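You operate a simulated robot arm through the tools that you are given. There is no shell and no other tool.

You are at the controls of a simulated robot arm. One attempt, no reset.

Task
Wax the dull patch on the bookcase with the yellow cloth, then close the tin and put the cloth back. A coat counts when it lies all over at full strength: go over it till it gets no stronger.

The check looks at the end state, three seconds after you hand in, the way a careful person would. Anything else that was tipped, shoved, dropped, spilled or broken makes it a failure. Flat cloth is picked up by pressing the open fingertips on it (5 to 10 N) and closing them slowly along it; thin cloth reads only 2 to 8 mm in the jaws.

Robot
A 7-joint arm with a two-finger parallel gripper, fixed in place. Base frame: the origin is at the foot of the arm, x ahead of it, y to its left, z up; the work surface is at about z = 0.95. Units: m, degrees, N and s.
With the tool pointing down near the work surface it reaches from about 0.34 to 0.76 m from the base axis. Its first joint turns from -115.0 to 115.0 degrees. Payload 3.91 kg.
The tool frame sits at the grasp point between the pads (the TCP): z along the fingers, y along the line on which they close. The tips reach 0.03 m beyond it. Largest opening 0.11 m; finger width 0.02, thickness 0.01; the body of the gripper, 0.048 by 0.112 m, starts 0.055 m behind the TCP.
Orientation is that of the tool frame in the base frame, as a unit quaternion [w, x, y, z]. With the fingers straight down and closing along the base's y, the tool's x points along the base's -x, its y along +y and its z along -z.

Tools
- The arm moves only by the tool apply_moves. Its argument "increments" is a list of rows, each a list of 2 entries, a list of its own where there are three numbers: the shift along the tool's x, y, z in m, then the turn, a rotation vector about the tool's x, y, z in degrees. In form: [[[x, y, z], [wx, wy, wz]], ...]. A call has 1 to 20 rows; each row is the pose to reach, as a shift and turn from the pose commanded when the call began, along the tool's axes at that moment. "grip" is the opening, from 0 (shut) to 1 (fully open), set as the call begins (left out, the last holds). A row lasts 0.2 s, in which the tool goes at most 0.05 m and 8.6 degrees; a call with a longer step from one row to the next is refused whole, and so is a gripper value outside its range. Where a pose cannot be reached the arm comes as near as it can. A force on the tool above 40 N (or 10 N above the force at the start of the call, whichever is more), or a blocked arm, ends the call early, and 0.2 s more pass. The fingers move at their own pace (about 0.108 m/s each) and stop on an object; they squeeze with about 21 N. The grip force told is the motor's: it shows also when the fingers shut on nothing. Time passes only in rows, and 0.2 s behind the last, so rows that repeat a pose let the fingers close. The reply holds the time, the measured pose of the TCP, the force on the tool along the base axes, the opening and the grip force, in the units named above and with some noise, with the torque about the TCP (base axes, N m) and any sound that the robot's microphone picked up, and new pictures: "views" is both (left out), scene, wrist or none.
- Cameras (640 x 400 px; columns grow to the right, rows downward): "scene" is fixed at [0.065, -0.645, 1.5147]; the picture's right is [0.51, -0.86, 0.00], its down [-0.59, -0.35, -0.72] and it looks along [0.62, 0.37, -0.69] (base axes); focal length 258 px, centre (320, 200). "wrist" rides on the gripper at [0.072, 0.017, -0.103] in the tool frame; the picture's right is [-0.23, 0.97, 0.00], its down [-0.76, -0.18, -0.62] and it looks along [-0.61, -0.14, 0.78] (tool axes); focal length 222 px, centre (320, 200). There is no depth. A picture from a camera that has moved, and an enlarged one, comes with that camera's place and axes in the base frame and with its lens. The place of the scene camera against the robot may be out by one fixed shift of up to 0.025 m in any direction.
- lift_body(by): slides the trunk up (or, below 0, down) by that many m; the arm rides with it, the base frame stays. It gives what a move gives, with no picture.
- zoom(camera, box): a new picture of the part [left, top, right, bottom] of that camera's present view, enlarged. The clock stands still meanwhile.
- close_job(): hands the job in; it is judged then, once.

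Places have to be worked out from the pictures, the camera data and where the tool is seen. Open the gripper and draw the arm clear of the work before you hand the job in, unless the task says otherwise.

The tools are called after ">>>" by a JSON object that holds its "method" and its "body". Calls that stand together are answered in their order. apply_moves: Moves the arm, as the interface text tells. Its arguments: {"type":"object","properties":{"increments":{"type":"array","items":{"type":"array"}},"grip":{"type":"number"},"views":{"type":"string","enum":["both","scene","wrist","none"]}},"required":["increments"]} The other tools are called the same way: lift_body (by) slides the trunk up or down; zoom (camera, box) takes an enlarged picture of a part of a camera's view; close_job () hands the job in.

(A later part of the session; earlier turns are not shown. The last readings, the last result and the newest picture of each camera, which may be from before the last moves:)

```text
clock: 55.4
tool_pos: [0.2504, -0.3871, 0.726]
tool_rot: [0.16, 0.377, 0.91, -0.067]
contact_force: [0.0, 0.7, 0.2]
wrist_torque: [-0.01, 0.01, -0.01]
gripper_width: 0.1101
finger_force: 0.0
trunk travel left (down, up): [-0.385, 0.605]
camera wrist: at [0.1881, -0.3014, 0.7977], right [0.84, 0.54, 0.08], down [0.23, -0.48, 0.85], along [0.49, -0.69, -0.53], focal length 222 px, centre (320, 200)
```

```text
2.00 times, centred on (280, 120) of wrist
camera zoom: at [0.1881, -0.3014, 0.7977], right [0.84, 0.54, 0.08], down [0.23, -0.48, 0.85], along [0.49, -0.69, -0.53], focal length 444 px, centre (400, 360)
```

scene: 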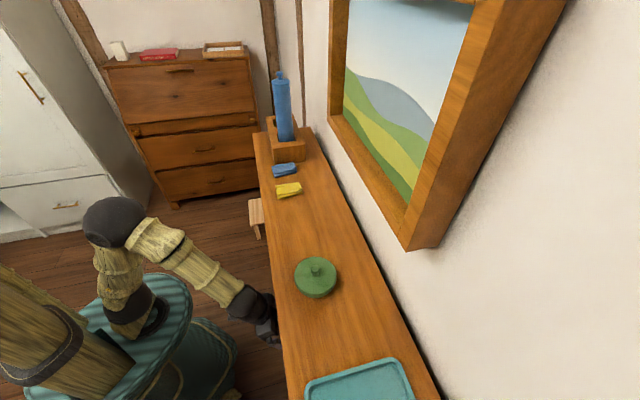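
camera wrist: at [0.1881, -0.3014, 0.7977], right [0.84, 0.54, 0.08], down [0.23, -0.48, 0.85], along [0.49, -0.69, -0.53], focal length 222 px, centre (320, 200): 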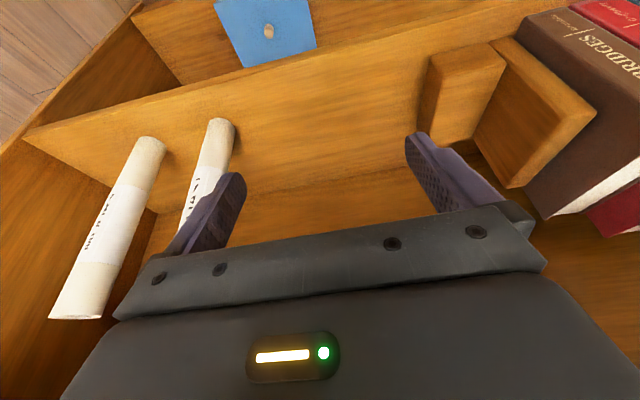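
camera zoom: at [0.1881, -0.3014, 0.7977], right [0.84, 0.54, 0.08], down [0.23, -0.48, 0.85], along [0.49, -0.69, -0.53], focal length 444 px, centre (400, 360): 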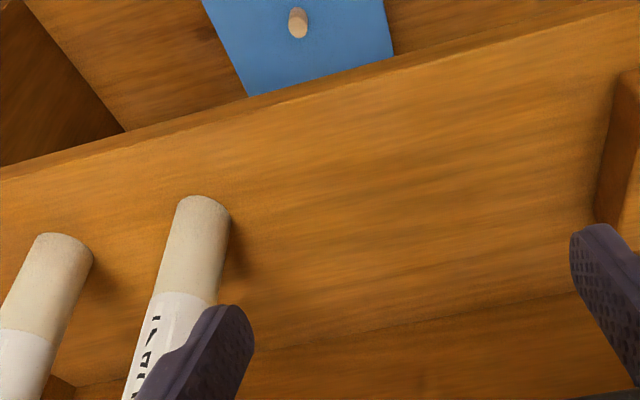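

>>> {"method": "zoom", "body": {"camera": "wrist", "box": [300, 100, 348, 130]}}

>>> {"method": "zoom", "body": {"camera": "wrist", "box": [160, 100, 208, 130]}}

>>> {"method": "zoom", "body": {"camera": "wrist", "box": [220, 60, 348, 140]}}

>>> {"method": "zoom", "body": {"camera": "wrist", "box": [310, 40, 438, 120]}}

>>> {"method": "zoom", "body": {"camera": "wrist", "box": [240, 120, 416, 230]}}

```text
13.33 times, centred on (324, 115) of wrist
camera zoom: at [0.1881, -0.3014, 0.7977], right [0.84, 0.54, 0.08], down [0.23, -0.48, 0.85], along [0.49, -0.69, -0.53], focal length 2962 px, centre (267, 1333)
```

zoom: 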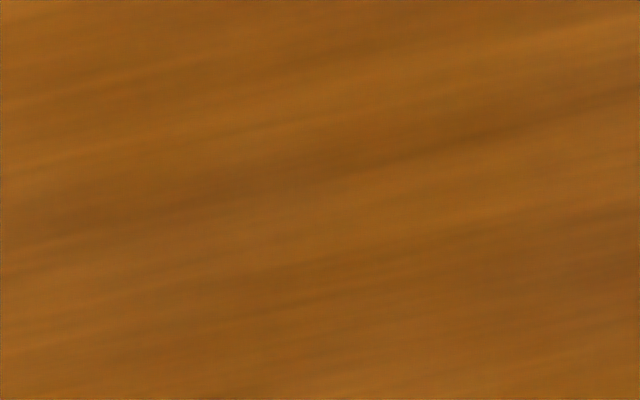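

```text
13.33 times, centred on (184, 115) of wrist
camera zoom: at [0.1881, -0.3014, 0.7977], right [0.84, 0.54, 0.08], down [0.23, -0.48, 0.85], along [0.49, -0.69, -0.53], focal length 2962 px, centre (2133, 1333)
```

zoom: 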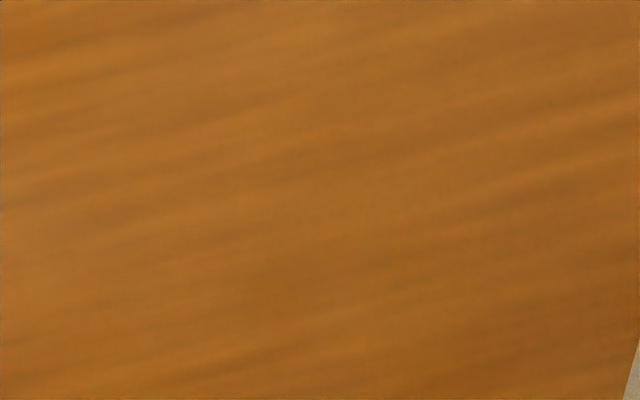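

```text
5.00 times, centred on (284, 100) of wrist
camera zoom: at [0.1881, -0.3014, 0.7977], right [0.84, 0.54, 0.08], down [0.23, -0.48, 0.85], along [0.49, -0.69, -0.53], focal length 1111 px, centre (500, 700)
```

zoom: 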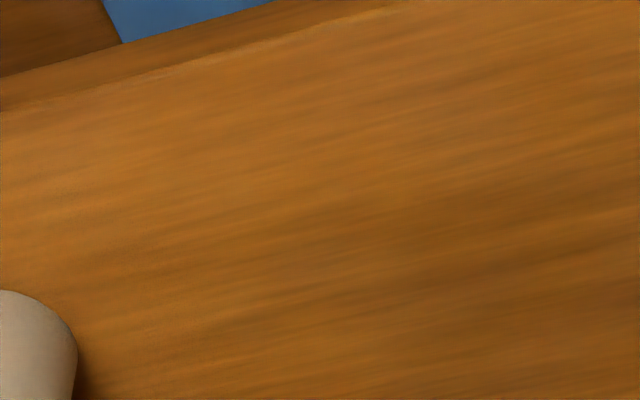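

```text
5.00 times, centred on (374, 80) of wrist
camera zoom: at [0.1881, -0.3014, 0.7977], right [0.84, 0.54, 0.08], down [0.23, -0.48, 0.85], along [0.49, -0.69, -0.53], focal length 1111 px, centre (50, 800)
```

zoom: 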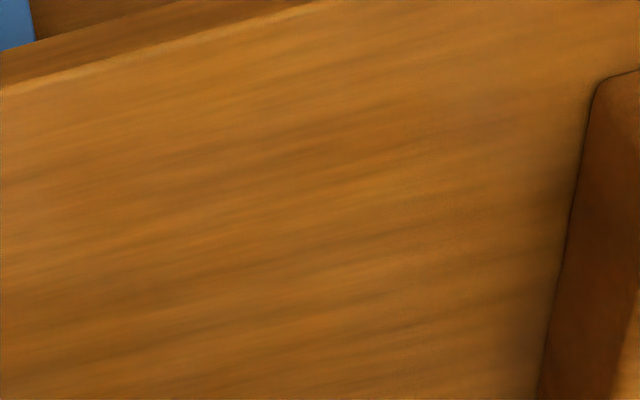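

```text
3.64 times, centred on (328, 175) of wrist
camera zoom: at [0.1881, -0.3014, 0.7977], right [0.84, 0.54, 0.08], down [0.23, -0.48, 0.85], along [0.49, -0.69, -0.53], focal length 808 px, centre (291, 291)
```

zoom: 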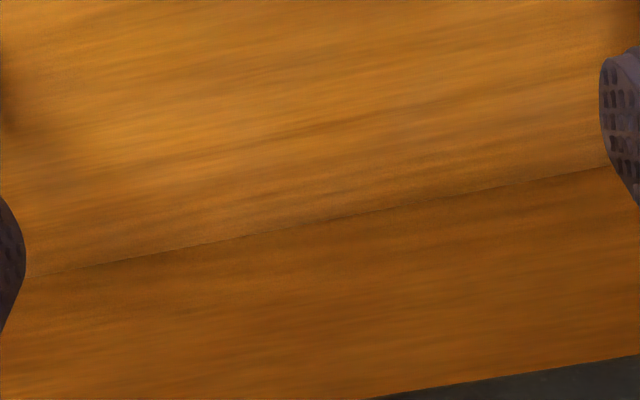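

The tint difference is still uncertain. I'll look at this shelf at a grazing angle too, retracting a little, tilting up, and lowering the trunk.

>>> {"method": "apply_moves", "body": {"increments": [[[0.02, 0, -0.007], [0, 0, 0]], [[0.04, 0, -0.014], [0, 0, 0]], [[0.05, 0, -0.0185], [0, -7, 0]], [[0.05, 0, -0.0185], [0, -14, 0]], [[0.05, 0, -0.0185], [0, -20, 0]], [[0.05, 0, -0.0185], [0, -20, 0]]], "views": "none"}}

>>> {"method": "lift_body", "body": {"by": -0.13}}

>>> {"method": "zoom", "body": {"camera": "wrist", "box": [0, 0, 640, 400]}}

>>> {"method": "zoom", "body": {"camera": "wrist", "box": [140, 60, 460, 260]}}

```text
clock: 56.8
tool_pos: [0.213, -0.3571, 0.7265]
tool_rot: [0.316, 0.359, 0.868, -0.131]
contact_force: [-1.0, -0.4, 0.4]
wrist_torque: [-0.01, -0.01, -0.01]
gripper_width: 0.11
finger_force: 0.1
out of reach, approached as far as the arm can: row 4, 5, 6
trunk travel left (down, up): [-0.385, 0.605]
```

```text
clock: 58.3
tool_pos: [0.2132, -0.3553, 0.5972]
tool_rot: [0.315, 0.36, 0.868, -0.131]
contact_force: [0.8, -0.1, -0.6]
wrist_torque: [0.0, -0.02, 0.0]
gripper_width: 0.1101
finger_force: 0.0
trunk travel left (down, up): [-0.255, 0.735]
```

```text
1.00 times, centred on (320, 200) of wrist (not enlarged: the box is as wide or as high as the picture)
camera zoom: at [0.1385, -0.2574, 0.6304], right [0.81, 0.57, 0.15], down [0.0, -0.26, 0.97], along [0.58, -0.78, -0.21], focal length 222 px, centre (320, 200)
```

zoom: 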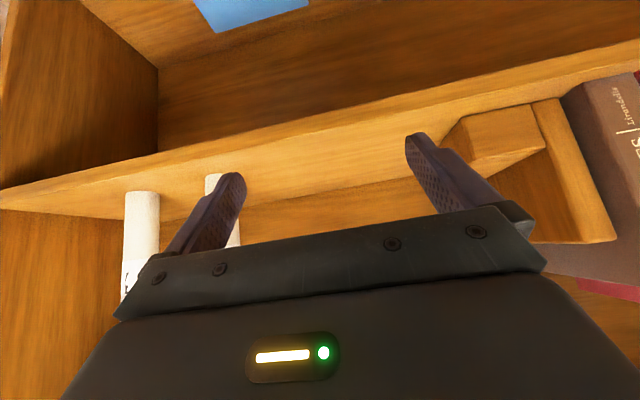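

```text
2.00 times, centred on (300, 160) of wrist
camera zoom: at [0.1385, -0.2574, 0.6304], right [0.81, 0.57, 0.15], down [0.0, -0.26, 0.97], along [0.58, -0.78, -0.21], focal length 444 px, centre (360, 280)
```

zoom: 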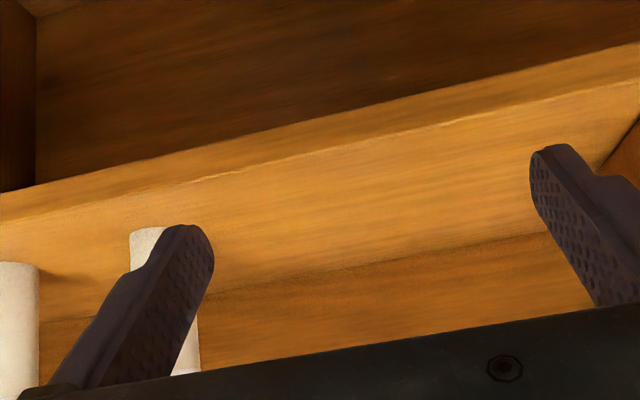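

The shelf looks uniform at grazing angle too. I'll return above the top and take same-pose pictures at several places along it, so that equal lighting lets me compare them directly.

>>> {"method": "lift_body", "body": {"by": 0.4}}

>>> {"method": "lift_body", "body": {"by": 0.2}}

>>> {"method": "apply_moves", "body": {"increments": [[[0, 0, 0], [0, 8, 0]], [[0, 0, 0], [0, 16, 0]], [[0, 0, 0], [0, 24, 0]], [[0, 0, 0], [0, 32, 0]], [[0, 0, 0], [0, 40, 0]], [[0, 0, 0], [0, 40, 0]]], "views": "none"}}

```text
clock: 62.2
tool_pos: [0.2142, -0.3549, 0.9974]
tool_rot: [0.315, 0.36, 0.868, -0.131]
contact_force: [-0.4, -0.9, 0.0]
wrist_torque: [0.01, -0.01, 0.01]
gripper_width: 0.1101
finger_force: 0.1
trunk travel left (down, up): [-0.655, 0.335]
```

```text
clock: 64.3
tool_pos: [0.214, -0.3555, 1.196]
tool_rot: [0.315, 0.36, 0.868, -0.131]
contact_force: [-0.4, -0.1, 0.2]
wrist_torque: [-0.04, 0.0, 0.0]
gripper_width: 0.1099
finger_force: 0.1
trunk travel left (down, up): [-0.855, 0.135]
```

```text
clock: 65.7
tool_pos: [0.2139, -0.3558, 1.1974]
tool_rot: [-0.002, 0.382, 0.924, -0.001]
contact_force: [0.5, 0.0, -0.3]
wrist_torque: [0.0, 0.0, 0.01]
gripper_width: 0.1099
finger_force: 0.0
out of reach, approached as far as the arm can: row 2
trunk travel left (down, up): [-0.855, 0.135]
```

Moving to a point above the board (n≈0.52, u≈0.0) and taking the first comparison picture.

>>> {"method": "apply_moves", "body": {"increments": [[[-0.03, 0.025, 0], [0, 0, 0]], [[-0.06, 0.05, 0.01], [0, 0, 0]], [[-0.09, 0.075, 0.03], [0, 0, 0]], [[-0.117, 0.1, 0.05], [0, 0, 0]], [[-0.117, 0.1, 0.05], [0, 0, 0]]], "views": "wrist"}}

>>> {"method": "zoom", "body": {"camera": "wrist", "box": [220, 30, 476, 190]}}

>>> {"method": "apply_moves", "body": {"increments": [[[0, 0.05, 0], [0, 0, 0]], [[0, 0.1, 0], [0, 0, 0]], [[0, 0.15, 0], [0, 0, 0]], [[0, 0.15, 0], [0, 0, 0]]], "views": "wrist"}}

>>> {"method": "zoom", "body": {"camera": "wrist", "box": [150, 50, 406, 210]}}

```text
clock: 66.9
tool_pos: [0.3661, -0.3672, 1.1461]
tool_rot: [0.0, 0.383, 0.924, 0.0]
contact_force: [0.0, -0.2, -0.5]
wrist_torque: [0.01, -0.02, 0.01]
gripper_width: 0.11
finger_force: 0.2
trunk travel left (down, up): [-0.855, 0.135]
camera wrist: at [0.3261, -0.3047, 1.2508], right [0.85, 0.53, 0.0], down [0.41, -0.66, 0.62], along [0.33, -0.53, -0.78], focal length 222 px, centre (320, 200)
```

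wrist: 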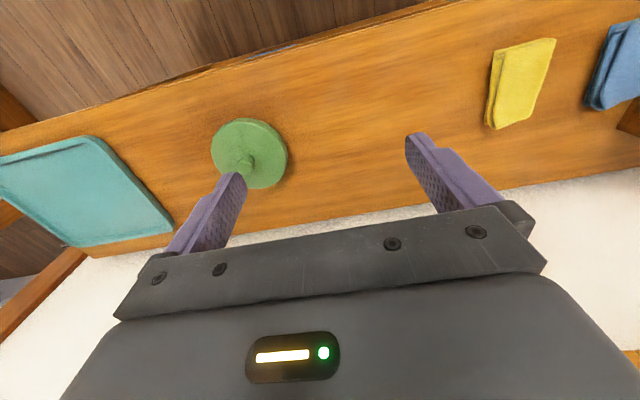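

```text
2.50 times, centred on (348, 110) of wrist
camera zoom: at [0.3261, -0.3047, 1.2508], right [0.85, 0.53, 0.0], down [0.41, -0.66, 0.62], along [0.33, -0.53, -0.78], focal length 555 px, centre (250, 425)
```

zoom: 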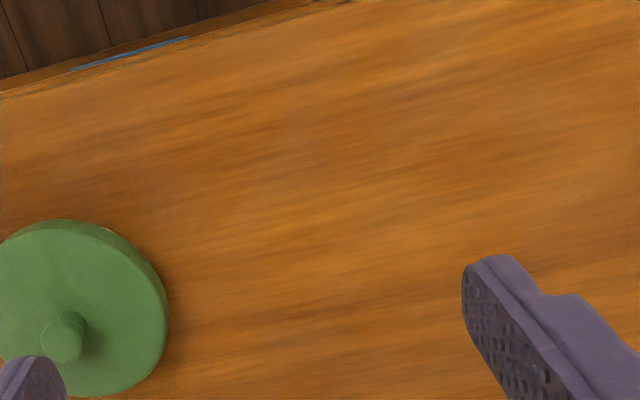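

```text
clock: 67.9
tool_pos: [0.4734, -0.2626, 1.1463]
tool_rot: [0.0, 0.382, 0.924, 0.001]
contact_force: [0.2, -0.4, 0.0]
wrist_torque: [-0.03, 0.0, 0.02]
gripper_width: 0.1097
finger_force: 0.0
trunk travel left (down, up): [-0.855, 0.135]
camera wrist: at [0.4322, -0.1997, 1.2509], right [0.85, 0.53, 0.0], down [0.41, -0.67, 0.62], along [0.33, -0.53, -0.78], focal length 222 px, centre (320, 200)
```

wrist: 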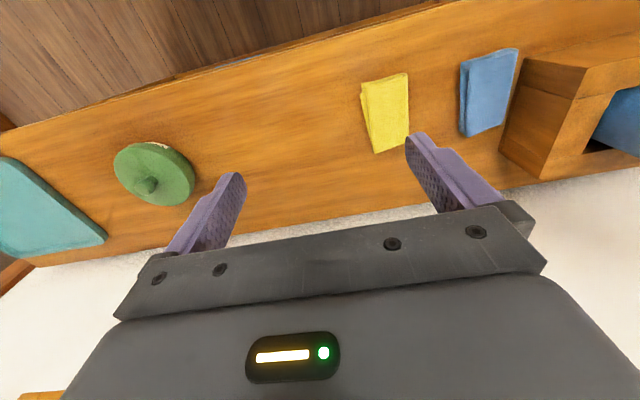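

```text
2.50 times, centred on (278, 130) of wrist
camera zoom: at [0.4322, -0.1997, 1.2509], right [0.85, 0.53, 0.0], down [0.41, -0.67, 0.62], along [0.33, -0.53, -0.78], focal length 555 px, centre (425, 375)
```

zoom: 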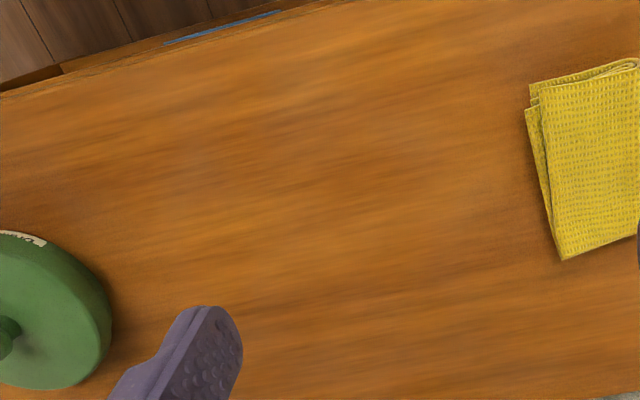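

I see a faint haze between tin and cloth, but I can't separate it from grain, so I'll start the work and let the wax itself show the patch. The knob triangulates to about (0.321, -0.472), top z≈1.008; I'll move above it with the gripper half open.

>>> {"method": "apply_moves", "body": {"increments": [[[-0.007, -0.043, 0], [0, 0, 0]], [[-0.014, -0.086, 0], [0, 0, 0]], [[-0.021, -0.129, 0], [0, 0, 0]], [[-0.028, -0.172, 0.01], [0, 0, 0]], [[-0.035, -0.215, 0.03], [0, 0, 0]], [[-0.04, -0.2555, 0.06], [0, 0, 0]], [[-0.04, -0.2555, 0.06], [0, 0, 0]]], "grip": 0.5, "views": "both"}}

>>> {"method": "zoom", "body": {"camera": "wrist", "box": [220, 80, 420, 205]}}

```text
refused: row 6 steps farther than a row can; nothing moved
```

```text
3.20 times, centred on (320, 142) of wrist
camera zoom: at [0.4322, -0.1997, 1.2509], right [0.85, 0.53, 0.0], down [0.41, -0.67, 0.62], along [0.33, -0.53, -0.78], focal length 711 px, centre (320, 384)
```

zoom: 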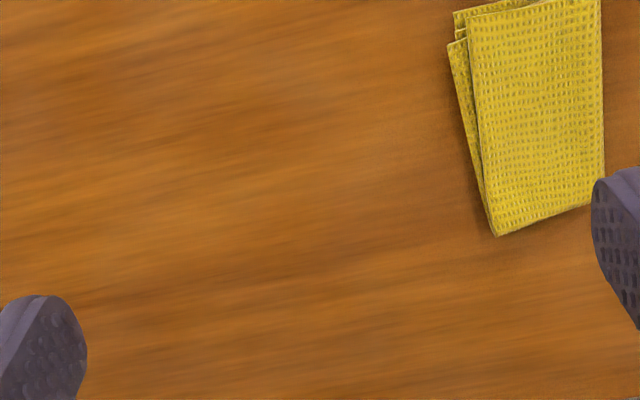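

The last step was too long and nothing moved; I'll resend with smaller steps.

>>> {"method": "apply_moves", "body": {"increments": [[[-0.007, -0.043, 0], [0, 0, 0]], [[-0.014, -0.086, 0], [0, 0, 0]], [[-0.021, -0.129, 0.005], [0, 0, 0]], [[-0.028, -0.172, 0.015], [0, 0, 0]], [[-0.035, -0.215, 0.03], [0, 0, 0]], [[-0.04, -0.25, 0.05], [0, 0, 0]], [[-0.04, -0.2555, 0.06], [0, 0, 0]], [[-0.04, -0.2555, 0.06], [0, 0, 0]]], "grip": 0.5, "views": "both"}}

>>> {"method": "zoom", "body": {"camera": "wrist", "box": [220, 80, 420, 205]}}

>>> {"method": "zoom", "body": {"camera": "scene", "box": [260, 180, 420, 320]}}

```text
clock: 69.7
tool_pos: [0.3202, -0.4695, 1.0864]
tool_rot: [-0.001, 0.382, 0.924, 0.0]
contact_force: [0.3, -0.1, -0.1]
wrist_torque: [-0.01, 0.06, -0.02]
gripper_width: 0.0549
finger_force: 0.0
trunk travel left (down, up): [-0.855, 0.135]
camera wrist: at [0.2798, -0.4069, 1.1906], right [0.85, 0.53, 0.0], down [0.41, -0.66, 0.62], along [0.33, -0.53, -0.78], focal length 222 px, centre (320, 200)
```

scene: 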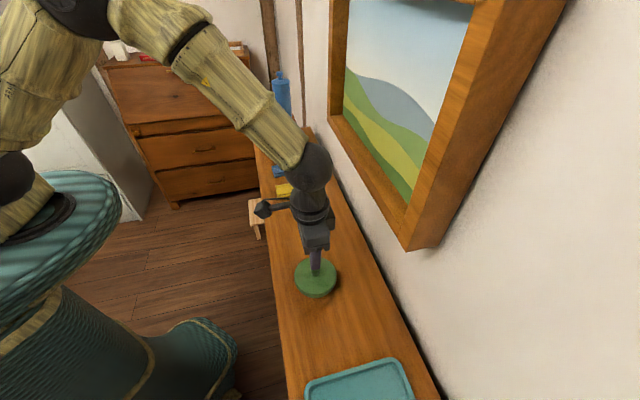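
wrist: 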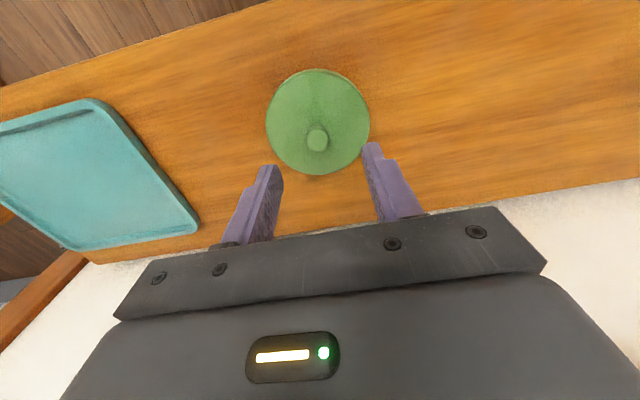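

```text
3.20 times, centred on (320, 142) of wrist
camera zoom: at [0.2798, -0.4069, 1.1906], right [0.85, 0.53, 0.0], down [0.41, -0.66, 0.62], along [0.33, -0.53, -0.78], focal length 711 px, centre (320, 384)
```

zoom: 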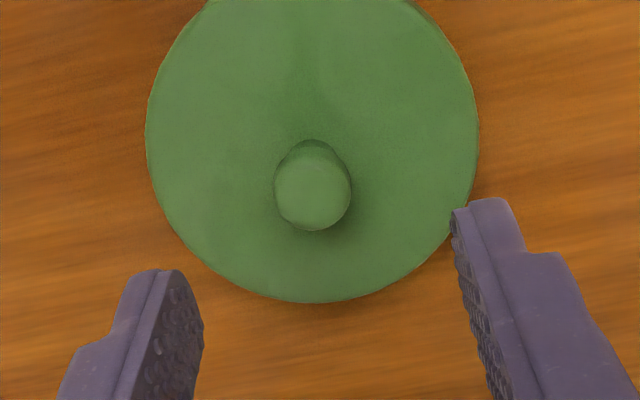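

```text
2.86 times, centred on (340, 250) of scene
camera zoom: at [0.065, -0.645, 1.5147], right [0.51, -0.86, 0.0], down [-0.59, -0.35, -0.72], along [0.62, 0.37, -0.69], focal length 738 px, centre (263, 57)
```

zoom: 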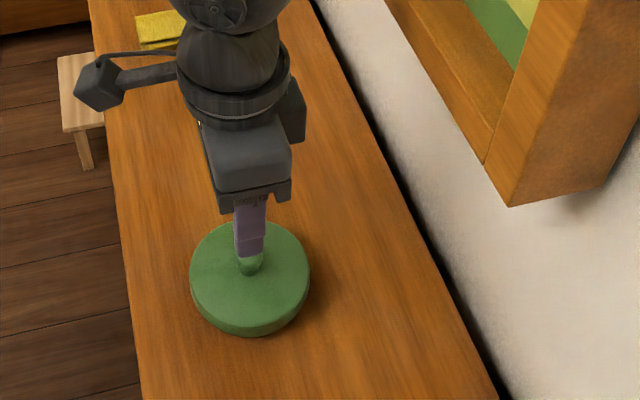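

The knob sits within 2 mm of the tool axis. I'll descend so that the fingertips straddle the knob just above the lid.

>>> {"method": "apply_moves", "body": {"increments": [[[-0.002, -0.002, 0.02], [0, 0, 0]], [[-0.002, -0.002, 0.04], [0, 0, 0]], [[-0.002, -0.002, 0.055], [0, 0, 0]], [[-0.002, -0.002, 0.06], [0, 0, 0]], [[-0.002, -0.002, 0.062], [0, 0, 0]], [[-0.002, -0.002, 0.062], [0, 0, 0]]], "grip": 0.5, "views": "both"}}

>>> {"method": "zoom", "body": {"camera": "wrist", "box": [220, 80, 420, 205]}}

>>> {"method": "zoom", "body": {"camera": "scene", "box": [280, 230, 360, 310]}}

```text
clock: 71.1
tool_pos: [0.3199, -0.4734, 1.024]
tool_rot: [0.0, 0.382, 0.924, 0.0]
contact_force: [0.2, -0.6, 0.2]
wrist_torque: [-0.03, 0.01, 0.02]
gripper_width: 0.0548
finger_force: 0.0
trunk travel left (down, up): [-0.855, 0.135]
camera wrist: at [0.2802, -0.4097, 1.1284], right [0.85, 0.53, 0.0], down [0.41, -0.66, 0.62], along [0.33, -0.53, -0.78], focal length 222 px, centre (320, 200)
```

scene: 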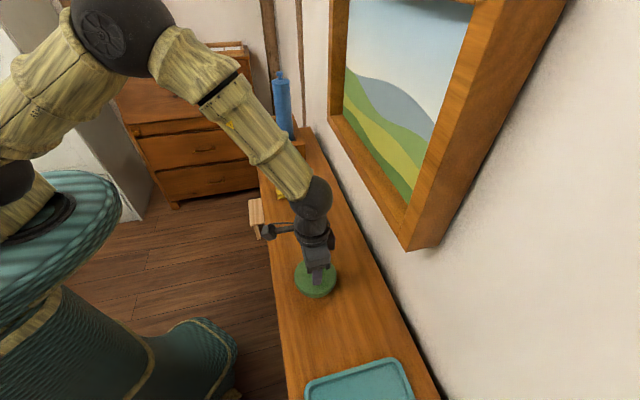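
wrist: 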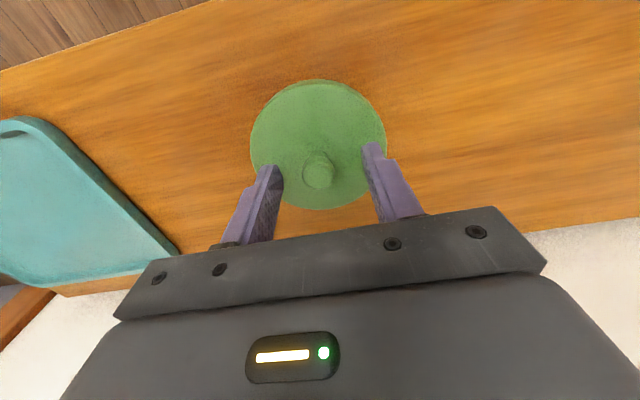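

```text
3.20 times, centred on (320, 142) of wrist
camera zoom: at [0.2802, -0.4097, 1.1284], right [0.85, 0.53, 0.0], down [0.41, -0.66, 0.62], along [0.33, -0.53, -0.78], focal length 711 px, centre (320, 384)
```

zoom: 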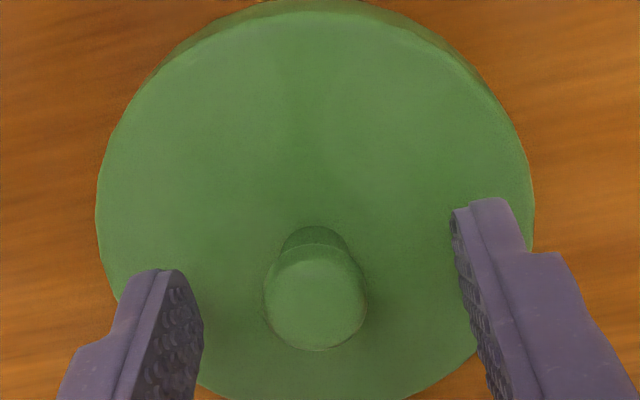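

```text
5.00 times, centred on (320, 270) of scene
camera zoom: at [0.065, -0.645, 1.5147], right [0.51, -0.86, 0.0], down [-0.59, -0.35, -0.72], along [0.62, 0.37, -0.69], focal length 1291 px, centre (320, -150)
```

zoom: 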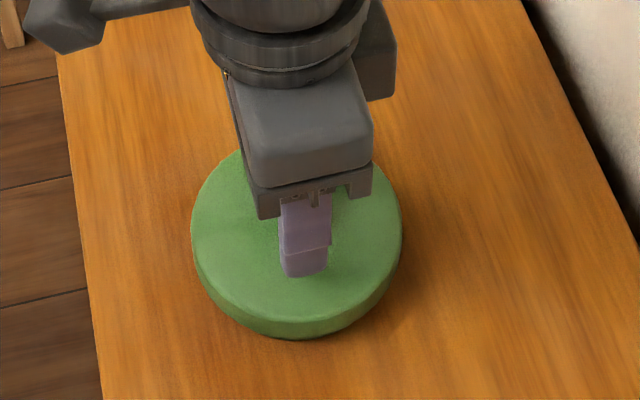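

The knob is centred between the fingertips. Closing on it now.

>>> {"method": "apply_moves", "body": {"increments": [[[0, 0, 0], [0, 0, 0]], [[0, 0, 0], [0, 0, 0]], [[0, 0, 0], [0, 0, 0]], [[0, 0, 0], [0, 0, 0]]], "grip": 0, "views": "none"}}

>>> {"method": "apply_moves", "body": {"increments": [[[0, 0, -0.005], [0, 0, 0]], [[0, 0, -0.01], [0, 0, 0]], [[0, 0, -0.02], [0, 0, 0]], [[0, 0, -0.02], [0, 0, 0]]], "views": "both"}}

>>> {"method": "zoom", "body": {"camera": "scene", "box": [270, 210, 370, 310]}}

```text
clock: 72.1
tool_pos: [0.3196, -0.4724, 1.0248]
tool_rot: [0.0, 0.382, 0.924, 0.0]
contact_force: [0.6, -0.1, 0.2]
wrist_torque: [-0.02, 0.0, -0.04]
gripper_width: 0.0209
finger_force: 20.8
trunk travel left (down, up): [-0.855, 0.135]
```

```text
clock: 73.1
tool_pos: [0.3219, -0.4736, 1.0433]
tool_rot: [-0.001, 0.383, 0.924, 0.0]
contact_force: [-0.2, 0.5, -0.7]
wrist_torque: [0.02, 0.04, 0.01]
gripper_width: 0.0206
finger_force: 20.7
trunk travel left (down, up): [-0.855, 0.135]
camera wrist: at [0.2806, -0.4098, 1.1485], right [0.85, 0.53, 0.0], down [0.41, -0.66, 0.62], along [0.33, -0.53, -0.78], focal length 222 px, centre (320, 200)
```

scene: 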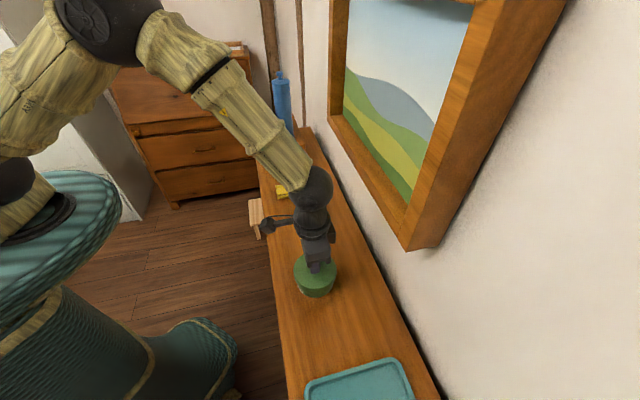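
wrist: 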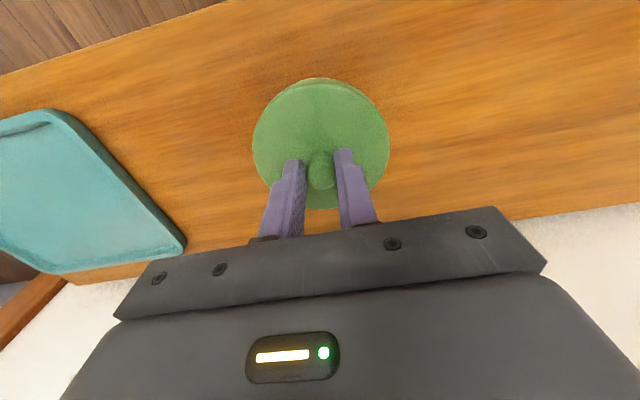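

```text
4.00 times, centred on (320, 260) of scene
camera zoom: at [0.065, -0.645, 1.5147], right [0.51, -0.86, 0.0], down [-0.59, -0.35, -0.72], along [0.62, 0.37, -0.69], focal length 1033 px, centre (320, -40)
```

zoom: 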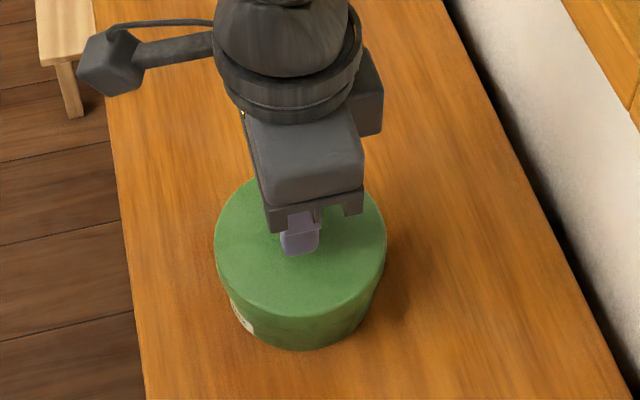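

The lid is coming up (grip 20.6 mm on the knob). I'll lift further and check that the tin body stays down.

>>> {"method": "apply_moves", "body": {"increments": [[[0, 0, -0.02], [0, 0, 0]], [[0, 0, -0.04], [0, 0, 0]], [[0, 0, -0.06], [0, 0, 0]], [[0, 0, -0.06], [0, 0, 0]]], "views": "both"}}

>>> {"method": "zoom", "body": {"camera": "scene", "box": [270, 210, 370, 310]}}

>>> {"method": "zoom", "body": {"camera": "wrist", "box": [220, 50, 420, 210]}}

```text
clock: 74.1
tool_pos: [0.322, -0.4745, 1.1041]
tool_rot: [-0.001, 0.381, 0.924, 0.001]
contact_force: [0.7, -0.6, -0.3]
wrist_torque: [0.0, 0.02, 0.0]
gripper_width: 0.0209
finger_force: 21.3
trunk travel left (down, up): [-0.855, 0.135]
camera wrist: at [0.2814, -0.41, 1.2084], right [0.85, 0.53, 0.0], down [0.41, -0.66, 0.62], along [0.33, -0.53, -0.78], focal length 222 px, centre (320, 200)
```

scene: 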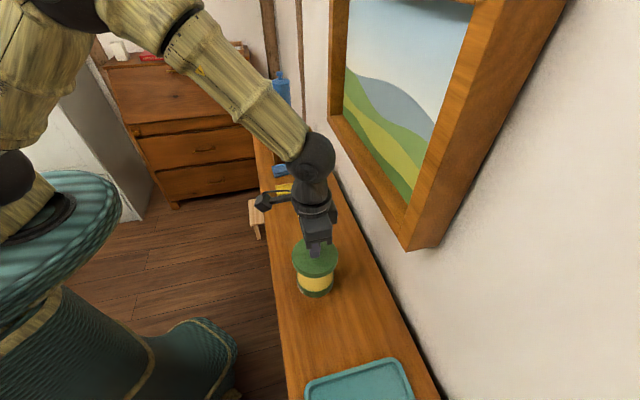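
wrist: 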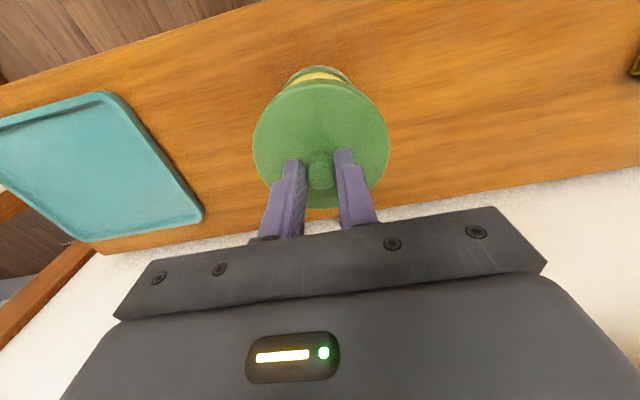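

```text
4.00 times, centred on (320, 260) of scene
camera zoom: at [0.065, -0.645, 1.5147], right [0.51, -0.86, 0.0], down [-0.59, -0.35, -0.72], along [0.62, 0.37, -0.69], focal length 1033 px, centre (320, -40)
```

zoom: 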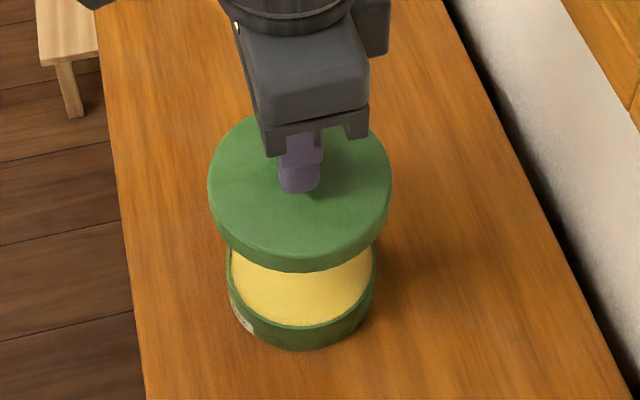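

```text
2.50 times, centred on (320, 130) of wrist
camera zoom: at [0.2814, -0.41, 1.2084], right [0.85, 0.53, 0.0], down [0.41, -0.66, 0.62], along [0.33, -0.53, -0.78], focal length 555 px, centre (320, 375)
```

zoom: 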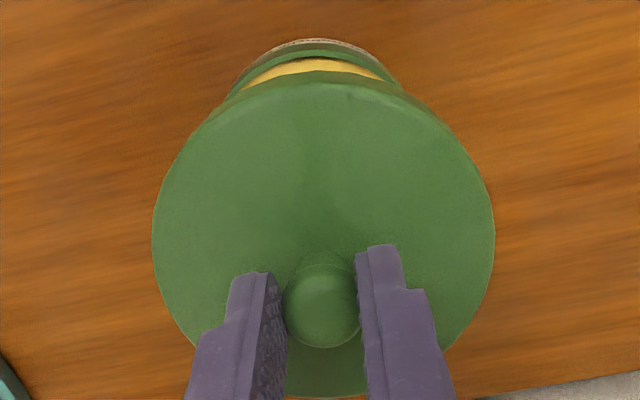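

The tin is open with yellow wax inside. I'll set the lid down in the gap between tin and tray (u≈-0.232), moving across at height and then lowering gently.

>>> {"method": "apply_moves", "body": {"increments": [[[0, -0.031, 0], [0, 0, 0]], [[0, -0.062, 0], [0, 0, 0]], [[0, -0.093, 0], [0, 0, 0]], [[0, -0.124, 0], [0, 0, 0]], [[0, -0.124, 0.03], [0, 0, 0]], [[0, -0.124, 0.06], [0, 0, 0]], [[0, -0.124, 0.085], [0, 0, 0]], [[0, -0.124, 0.085], [0, 0, 0]]], "views": "both"}}

>>> {"method": "zoom", "body": {"camera": "scene", "box": [270, 250, 430, 400]}}

```text
clock: 75.9
tool_pos: [0.2334, -0.5615, 1.019]
tool_rot: [0.0, 0.382, 0.924, -0.001]
contact_force: [-0.2, -0.2, -0.2]
wrist_torque: [0.0, 0.0, -0.01]
gripper_width: 0.0208
finger_force: 20.9
trunk travel left (down, up): [-0.855, 0.135]
camera wrist: at [0.1933, -0.4982, 1.1238], right [0.85, 0.53, 0.0], down [0.41, -0.66, 0.62], along [0.33, -0.53, -0.78], focal length 222 px, centre (320, 200)
```

scene: 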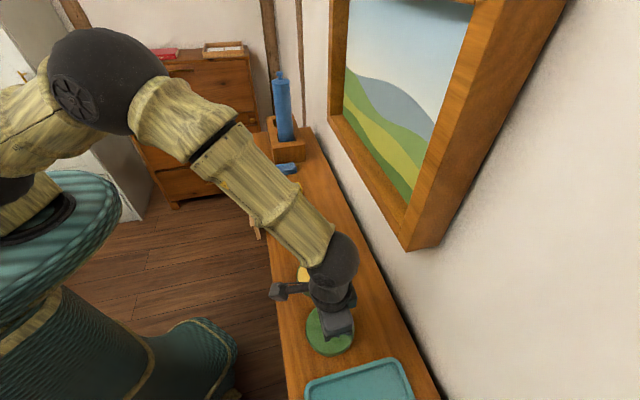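
wrist: 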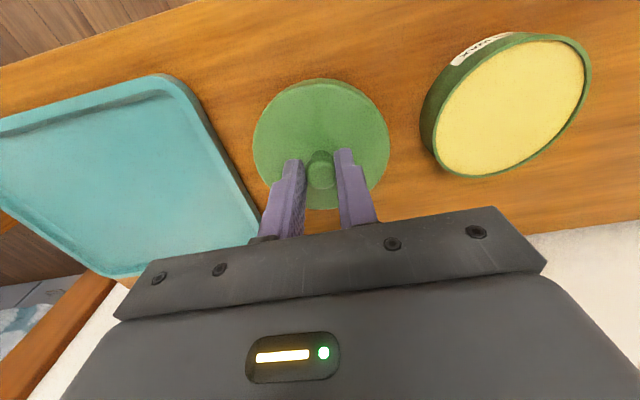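

```text
2.67 times, centred on (350, 325) of scene
camera zoom: at [0.065, -0.645, 1.5147], right [0.51, -0.86, 0.0], down [-0.59, -0.35, -0.72], along [0.62, 0.37, -0.69], focal length 688 px, centre (240, -133)
```

zoom: 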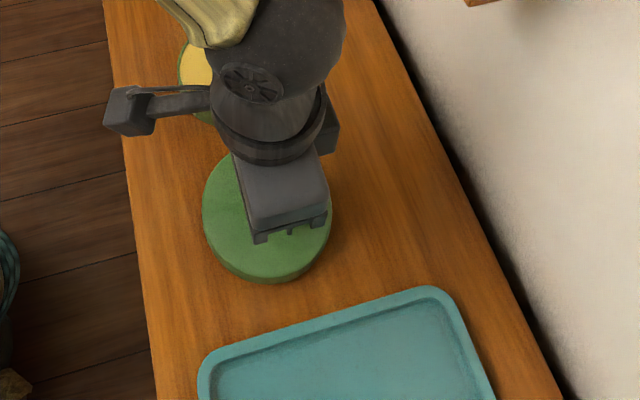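

The lid hangs clear of tin and tray. Lowering in small steps while watching the force.

>>> {"method": "apply_moves", "body": {"increments": [[[0, 0, 0.004], [0, 0, 0]], [[0, 0, 0.008], [0, 0, 0]], [[0, 0, 0.012], [0, 0, 0]], [[0, 0, 0.014], [0, 0, 0]]], "views": "none"}}

>>> {"method": "apply_moves", "body": {"increments": [[[0, 0, 0.001], [0, 0, 0]], [[0, 0, 0.002], [0, 0, 0]], [[0, 0, 0.002], [0, 0, 0]]], "views": "none"}}

```text
clock: 76.9
tool_pos: [0.2341, -0.5617, 1.0092]
tool_rot: [0.002, 0.383, 0.924, -0.001]
contact_force: [0.9, 0.5, 17.3]
wrist_torque: [0.02, 0.01, 0.01]
gripper_width: 0.0207
finger_force: 21.1
trunk travel left (down, up): [-0.855, 0.135]
```

```text
clock: 77.7
tool_pos: [0.2323, -0.5613, 1.0055]
tool_rot: [0.001, 0.383, 0.924, -0.001]
contact_force: [0.7, -3.0, 17.3]
wrist_torque: [-0.15, -0.08, -0.01]
gripper_width: 0.0207
finger_force: 21.1
trunk travel left (down, up): [-0.855, 0.135]
```

Contact at about 17 N, so the lid is on the board. I'll relieve the push slightly, then open the fingers.

>>> {"method": "apply_moves", "body": {"increments": [[[0, 0, -0.0015], [0, 0, 0]], [[0, 0, -0.003], [0, 0, 0]], [[0, 0, -0.003], [0, 0, 0]]], "views": "none"}}

>>> {"method": "apply_moves", "body": {"increments": [[[0, 0, 0], [0, 0, 0]], [[0, 0, 0], [0, 0, 0]], [[0, 0, 0], [0, 0, 0]]], "grip": 0.5, "views": "none"}}

>>> {"method": "apply_moves", "body": {"increments": [[[0, 0, -0.02], [0, 0, 0]], [[0, 0, -0.05], [0, 0, 0]], [[0, 0, -0.09], [0, 0, 0]], [[0, 0, -0.13], [0, 0, 0]], [[0, 0, -0.13], [0, 0, 0]]], "views": "both"}}

```text
clock: 78.5
tool_pos: [0.2343, -0.56, 1.0058]
tool_rot: [-0.002, 0.383, 0.924, 0.002]
contact_force: [0.8, 0.2, -0.7]
wrist_torque: [0.02, 0.04, -0.01]
gripper_width: 0.0209
finger_force: 20.5
trunk travel left (down, up): [-0.855, 0.135]
```

```text
clock: 79.3
tool_pos: [0.2337, -0.5603, 1.0077]
tool_rot: [-0.001, 0.383, 0.924, 0.0]
contact_force: [-0.4, 0.4, -0.1]
wrist_torque: [-0.03, 0.02, 0.0]
gripper_width: 0.0548
finger_force: 0.1
trunk travel left (down, up): [-0.855, 0.135]
```

```text
clock: 80.5
tool_pos: [0.2331, -0.561, 1.1367]
tool_rot: [-0.001, 0.383, 0.924, 0.0]
contact_force: [0.9, 0.8, -0.5]
wrist_torque: [0.01, 0.01, 0.01]
gripper_width: 0.0549
finger_force: 0.0
trunk travel left (down, up): [-0.855, 0.135]
camera wrist: at [0.1934, -0.4976, 1.2405], right [0.85, 0.53, 0.0], down [0.41, -0.66, 0.62], along [0.33, -0.53, -0.78], focal length 222 px, centre (320, 200)
```

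scene: 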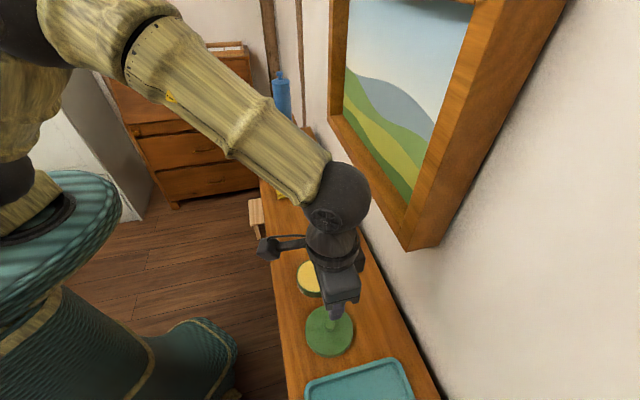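
wrist: 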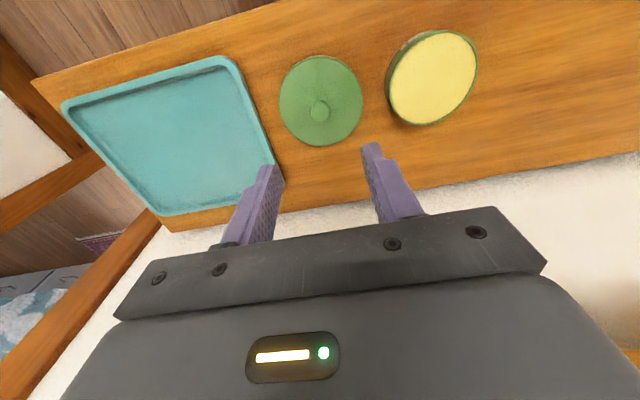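

The lid rests safely between tray and tin. Now I'll travel over to the yellow cloth (u≈0.228, n≈0.557) at safe height and look at it from above.

>>> {"method": "apply_moves", "body": {"increments": [[[0, 0.045, 0], [0, 0, 0]], [[0, 0.09, 0], [0, 0, 0]], [[0, 0.135, 0], [0, 0, 0]], [[0, 0.18, 0], [0, 0, 0]], [[0, 0.225, 0], [0, 0, 0]], [[0, 0.27, 0], [0, 0, 0]], [[0, 0.315, 0], [0, 0, 0]], [[0, 0.36, 0], [0, 0, 0]], [[0, 0.405, 0], [0, 0, 0]], [[0.002, 0.445, 0.01], [0, 0, 0]], [[0.004, 0.46, 0.04], [0, 0, 0]], [[0.004, 0.46, 0.07], [0, 0, 0]], [[0.004, 0.46, 0.07], [0, 0, 0]]], "grip": 0.4, "views": "both"}}

>>> {"method": "zoom", "body": {"camera": "wrist", "box": [220, 60, 420, 210]}}

>>> {"method": "zoom", "body": {"camera": "scene", "box": [250, 140, 350, 240]}}

```text
clock: 83.3
tool_pos: [0.5562, -0.2323, 1.0668]
tool_rot: [0.0, 0.383, 0.924, 0.0]
contact_force: [-0.7, -0.9, 0.1]
wrist_torque: [0.0, 0.0, 0.04]
gripper_width: 0.044
finger_force: 0.0
trunk travel left (down, up): [-0.855, 0.135]
camera wrist: at [0.5158, -0.1684, 1.1708], right [0.85, 0.53, 0.0], down [0.41, -0.66, 0.62], along [0.33, -0.53, -0.78], focal length 222 px, centre (320, 200)
```

scene: 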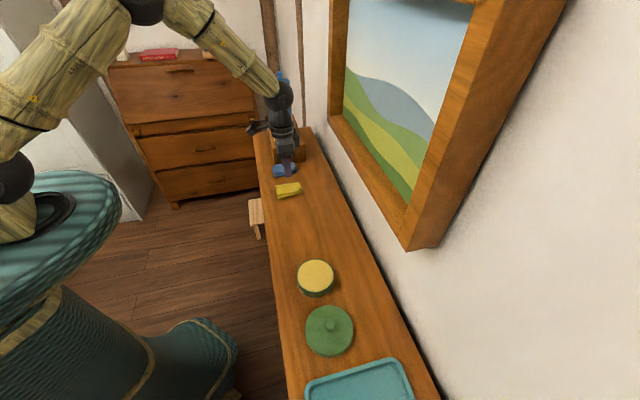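
wrist: 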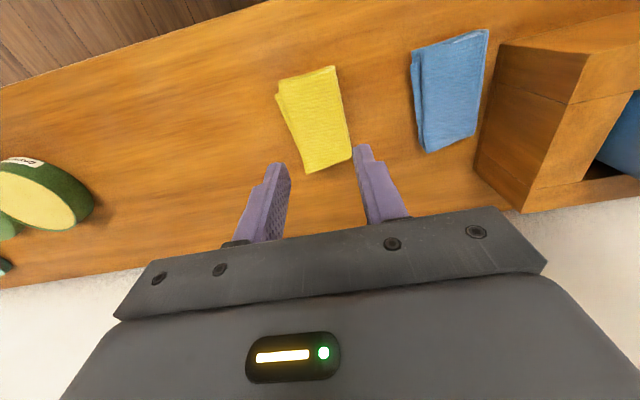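

```text
2.67 times, centred on (320, 135) of wrist
camera zoom: at [0.5158, -0.1684, 1.1708], right [0.85, 0.53, 0.0], down [0.41, -0.66, 0.62], along [0.33, -0.53, -0.78], focal length 592 px, centre (320, 373)
```

zoom: 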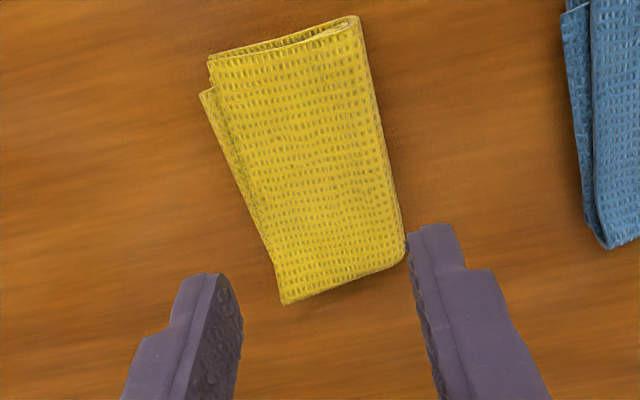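

```text
4.00 times, centred on (300, 190) of scene
camera zoom: at [0.065, -0.645, 1.5147], right [0.51, -0.86, 0.0], down [-0.59, -0.35, -0.72], along [0.62, 0.37, -0.69], focal length 1033 px, centre (400, 240)
```

zoom: 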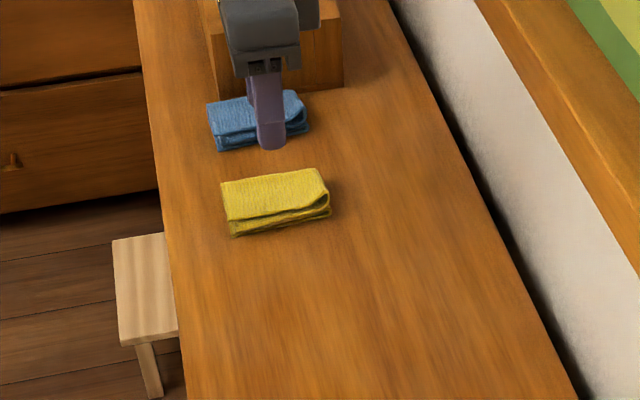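

The cloth's centre is at about u=0.227, n=0.552, nearly under the tool. I'll descend, with the tips 44 mm apart, until they touch the cloth.

>>> {"method": "apply_moves", "body": {"increments": [[[0.005, -0.002, 0.015], [0, 0, 0]], [[0.005, -0.002, 0.03], [0, 0, 0]], [[0.005, -0.002, 0.045], [0, 0, 0]], [[0.005, -0.002, 0.055], [0, 0, 0]], [[0.005, -0.002, 0.06], [0, 0, 0]], [[0.005, -0.002, 0.062], [0, 0, 0]]], "views": "wrist"}}

>>> {"method": "zoom", "body": {"camera": "wrist", "box": [220, 60, 420, 210]}}

>>> {"method": "zoom", "body": {"camera": "scene", "box": [250, 140, 350, 240]}}

```text
clock: 84.7
tool_pos: [0.5496, -0.2307, 1.0053]
tool_rot: [0.0, 0.383, 0.924, 0.0]
contact_force: [-0.3, -0.4, 4.1]
wrist_torque: [-0.03, 0.09, 0.01]
gripper_width: 0.0443
finger_force: 0.3
trunk travel left (down, up): [-0.855, 0.135]
camera wrist: at [0.5103, -0.167, 1.1092], right [0.85, 0.53, 0.0], down [0.41, -0.66, 0.62], along [0.33, -0.53, -0.78], focal length 222 px, centre (320, 200)
```

wrist: 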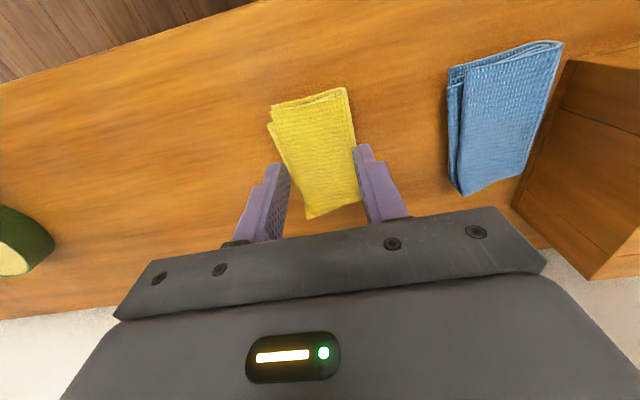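

```text
2.67 times, centred on (320, 135) of wrist
camera zoom: at [0.5103, -0.167, 1.1092], right [0.85, 0.53, 0.0], down [0.41, -0.66, 0.62], along [0.33, -0.53, -0.78], focal length 592 px, centre (320, 373)
```

zoom: 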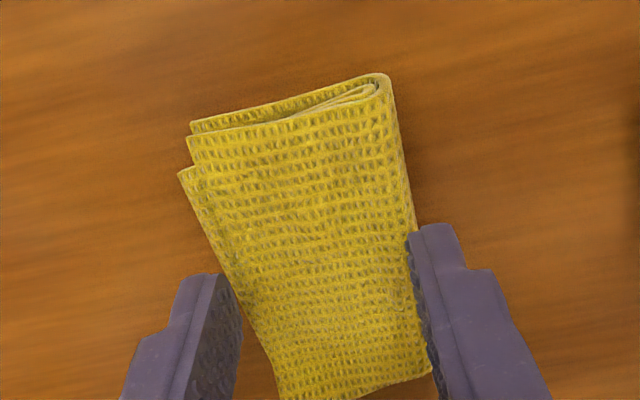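

```text
4.00 times, centred on (300, 190) of scene
camera zoom: at [0.065, -0.645, 1.5147], right [0.51, -0.86, 0.0], down [-0.59, -0.35, -0.72], along [0.62, 0.37, -0.69], focal length 1033 px, centre (400, 240)
```

zoom: 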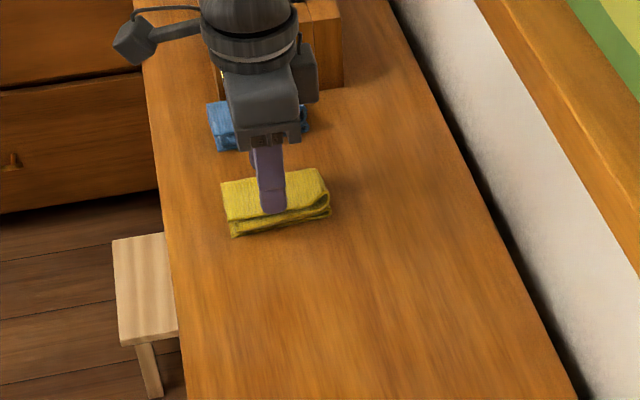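

The tips touch the top of a thick pad (top z≈0.975, 4 N). To keep its folds together I'd rather take the whole pad between the fingers like a sponge, so I'll rise, open wider, and straddle it.

>>> {"method": "apply_moves", "body": {"increments": [[[0, 0, -0.01], [0, 0, 0]], [[0, 0.003, -0.02], [0, 0, 0]], [[0, 0.003, -0.02], [0, 0, 0]]], "grip": 0.7, "views": "none"}}

>>> {"method": "apply_moves", "body": {"increments": [[[0, 0, 0.01], [0, 0, 0]], [[0, 0, 0.02], [0, 0, 0]], [[0, 0, 0.03], [0, 0, 0]], [[0, 0, 0.037], [0, 0, 0]], [[0, 0, 0.037], [0, 0, 0]]], "views": "wrist"}}

>>> {"method": "zoom", "body": {"camera": "wrist", "box": [220, 80, 420, 230]}}

>>> {"method": "zoom", "body": {"camera": "scene", "box": [250, 140, 350, 240]}}

```text
clock: 85.5
tool_pos: [0.5516, -0.2291, 1.0257]
tool_rot: [-0.001, 0.382, 0.924, 0.001]
contact_force: [0.4, 0.2, -0.2]
wrist_torque: [0.01, -0.02, -0.01]
gripper_width: 0.077
finger_force: 0.1
trunk travel left (down, up): [-0.855, 0.135]
```

```text
clock: 86.7
tool_pos: [0.5539, -0.2278, 0.9881]
tool_rot: [0.001, 0.383, 0.924, 0.0]
contact_force: [0.2, -0.1, -0.1]
wrist_torque: [0.02, 0.02, 0.02]
gripper_width: 0.077
finger_force: 0.1
trunk travel left (down, up): [-0.855, 0.135]
camera wrist: at [0.5129, -0.1652, 1.092], right [0.85, 0.53, 0.0], down [0.41, -0.66, 0.62], along [0.33, -0.53, -0.78], focal length 222 px, centre (320, 200)
```

wrist: 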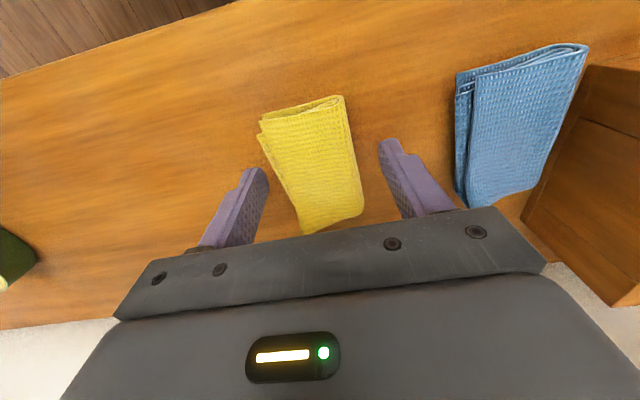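

```text
2.67 times, centred on (320, 155) of wrist
camera zoom: at [0.5129, -0.1652, 1.092], right [0.85, 0.53, 0.0], down [0.41, -0.66, 0.62], along [0.33, -0.53, -0.78], focal length 592 px, centre (320, 320)
```

zoom: 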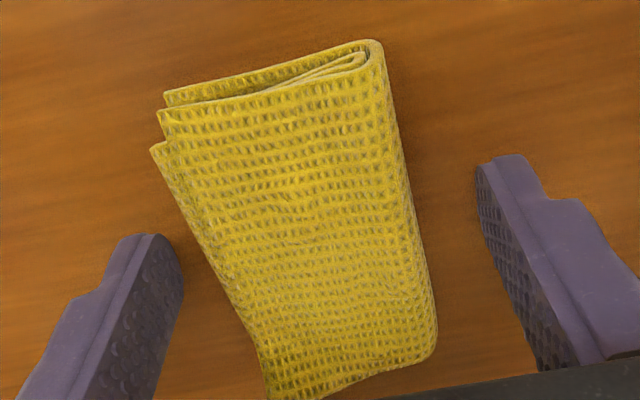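

```text
4.00 times, centred on (300, 190) of scene
camera zoom: at [0.065, -0.645, 1.5147], right [0.51, -0.86, 0.0], down [-0.59, -0.35, -0.72], along [0.62, 0.37, -0.69], focal length 1033 px, centre (400, 240)
```

zoom: 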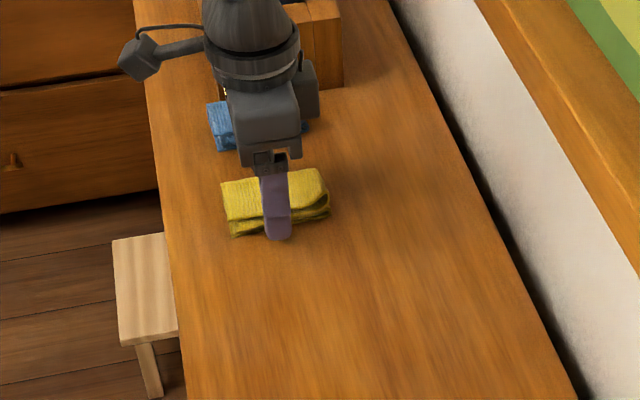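

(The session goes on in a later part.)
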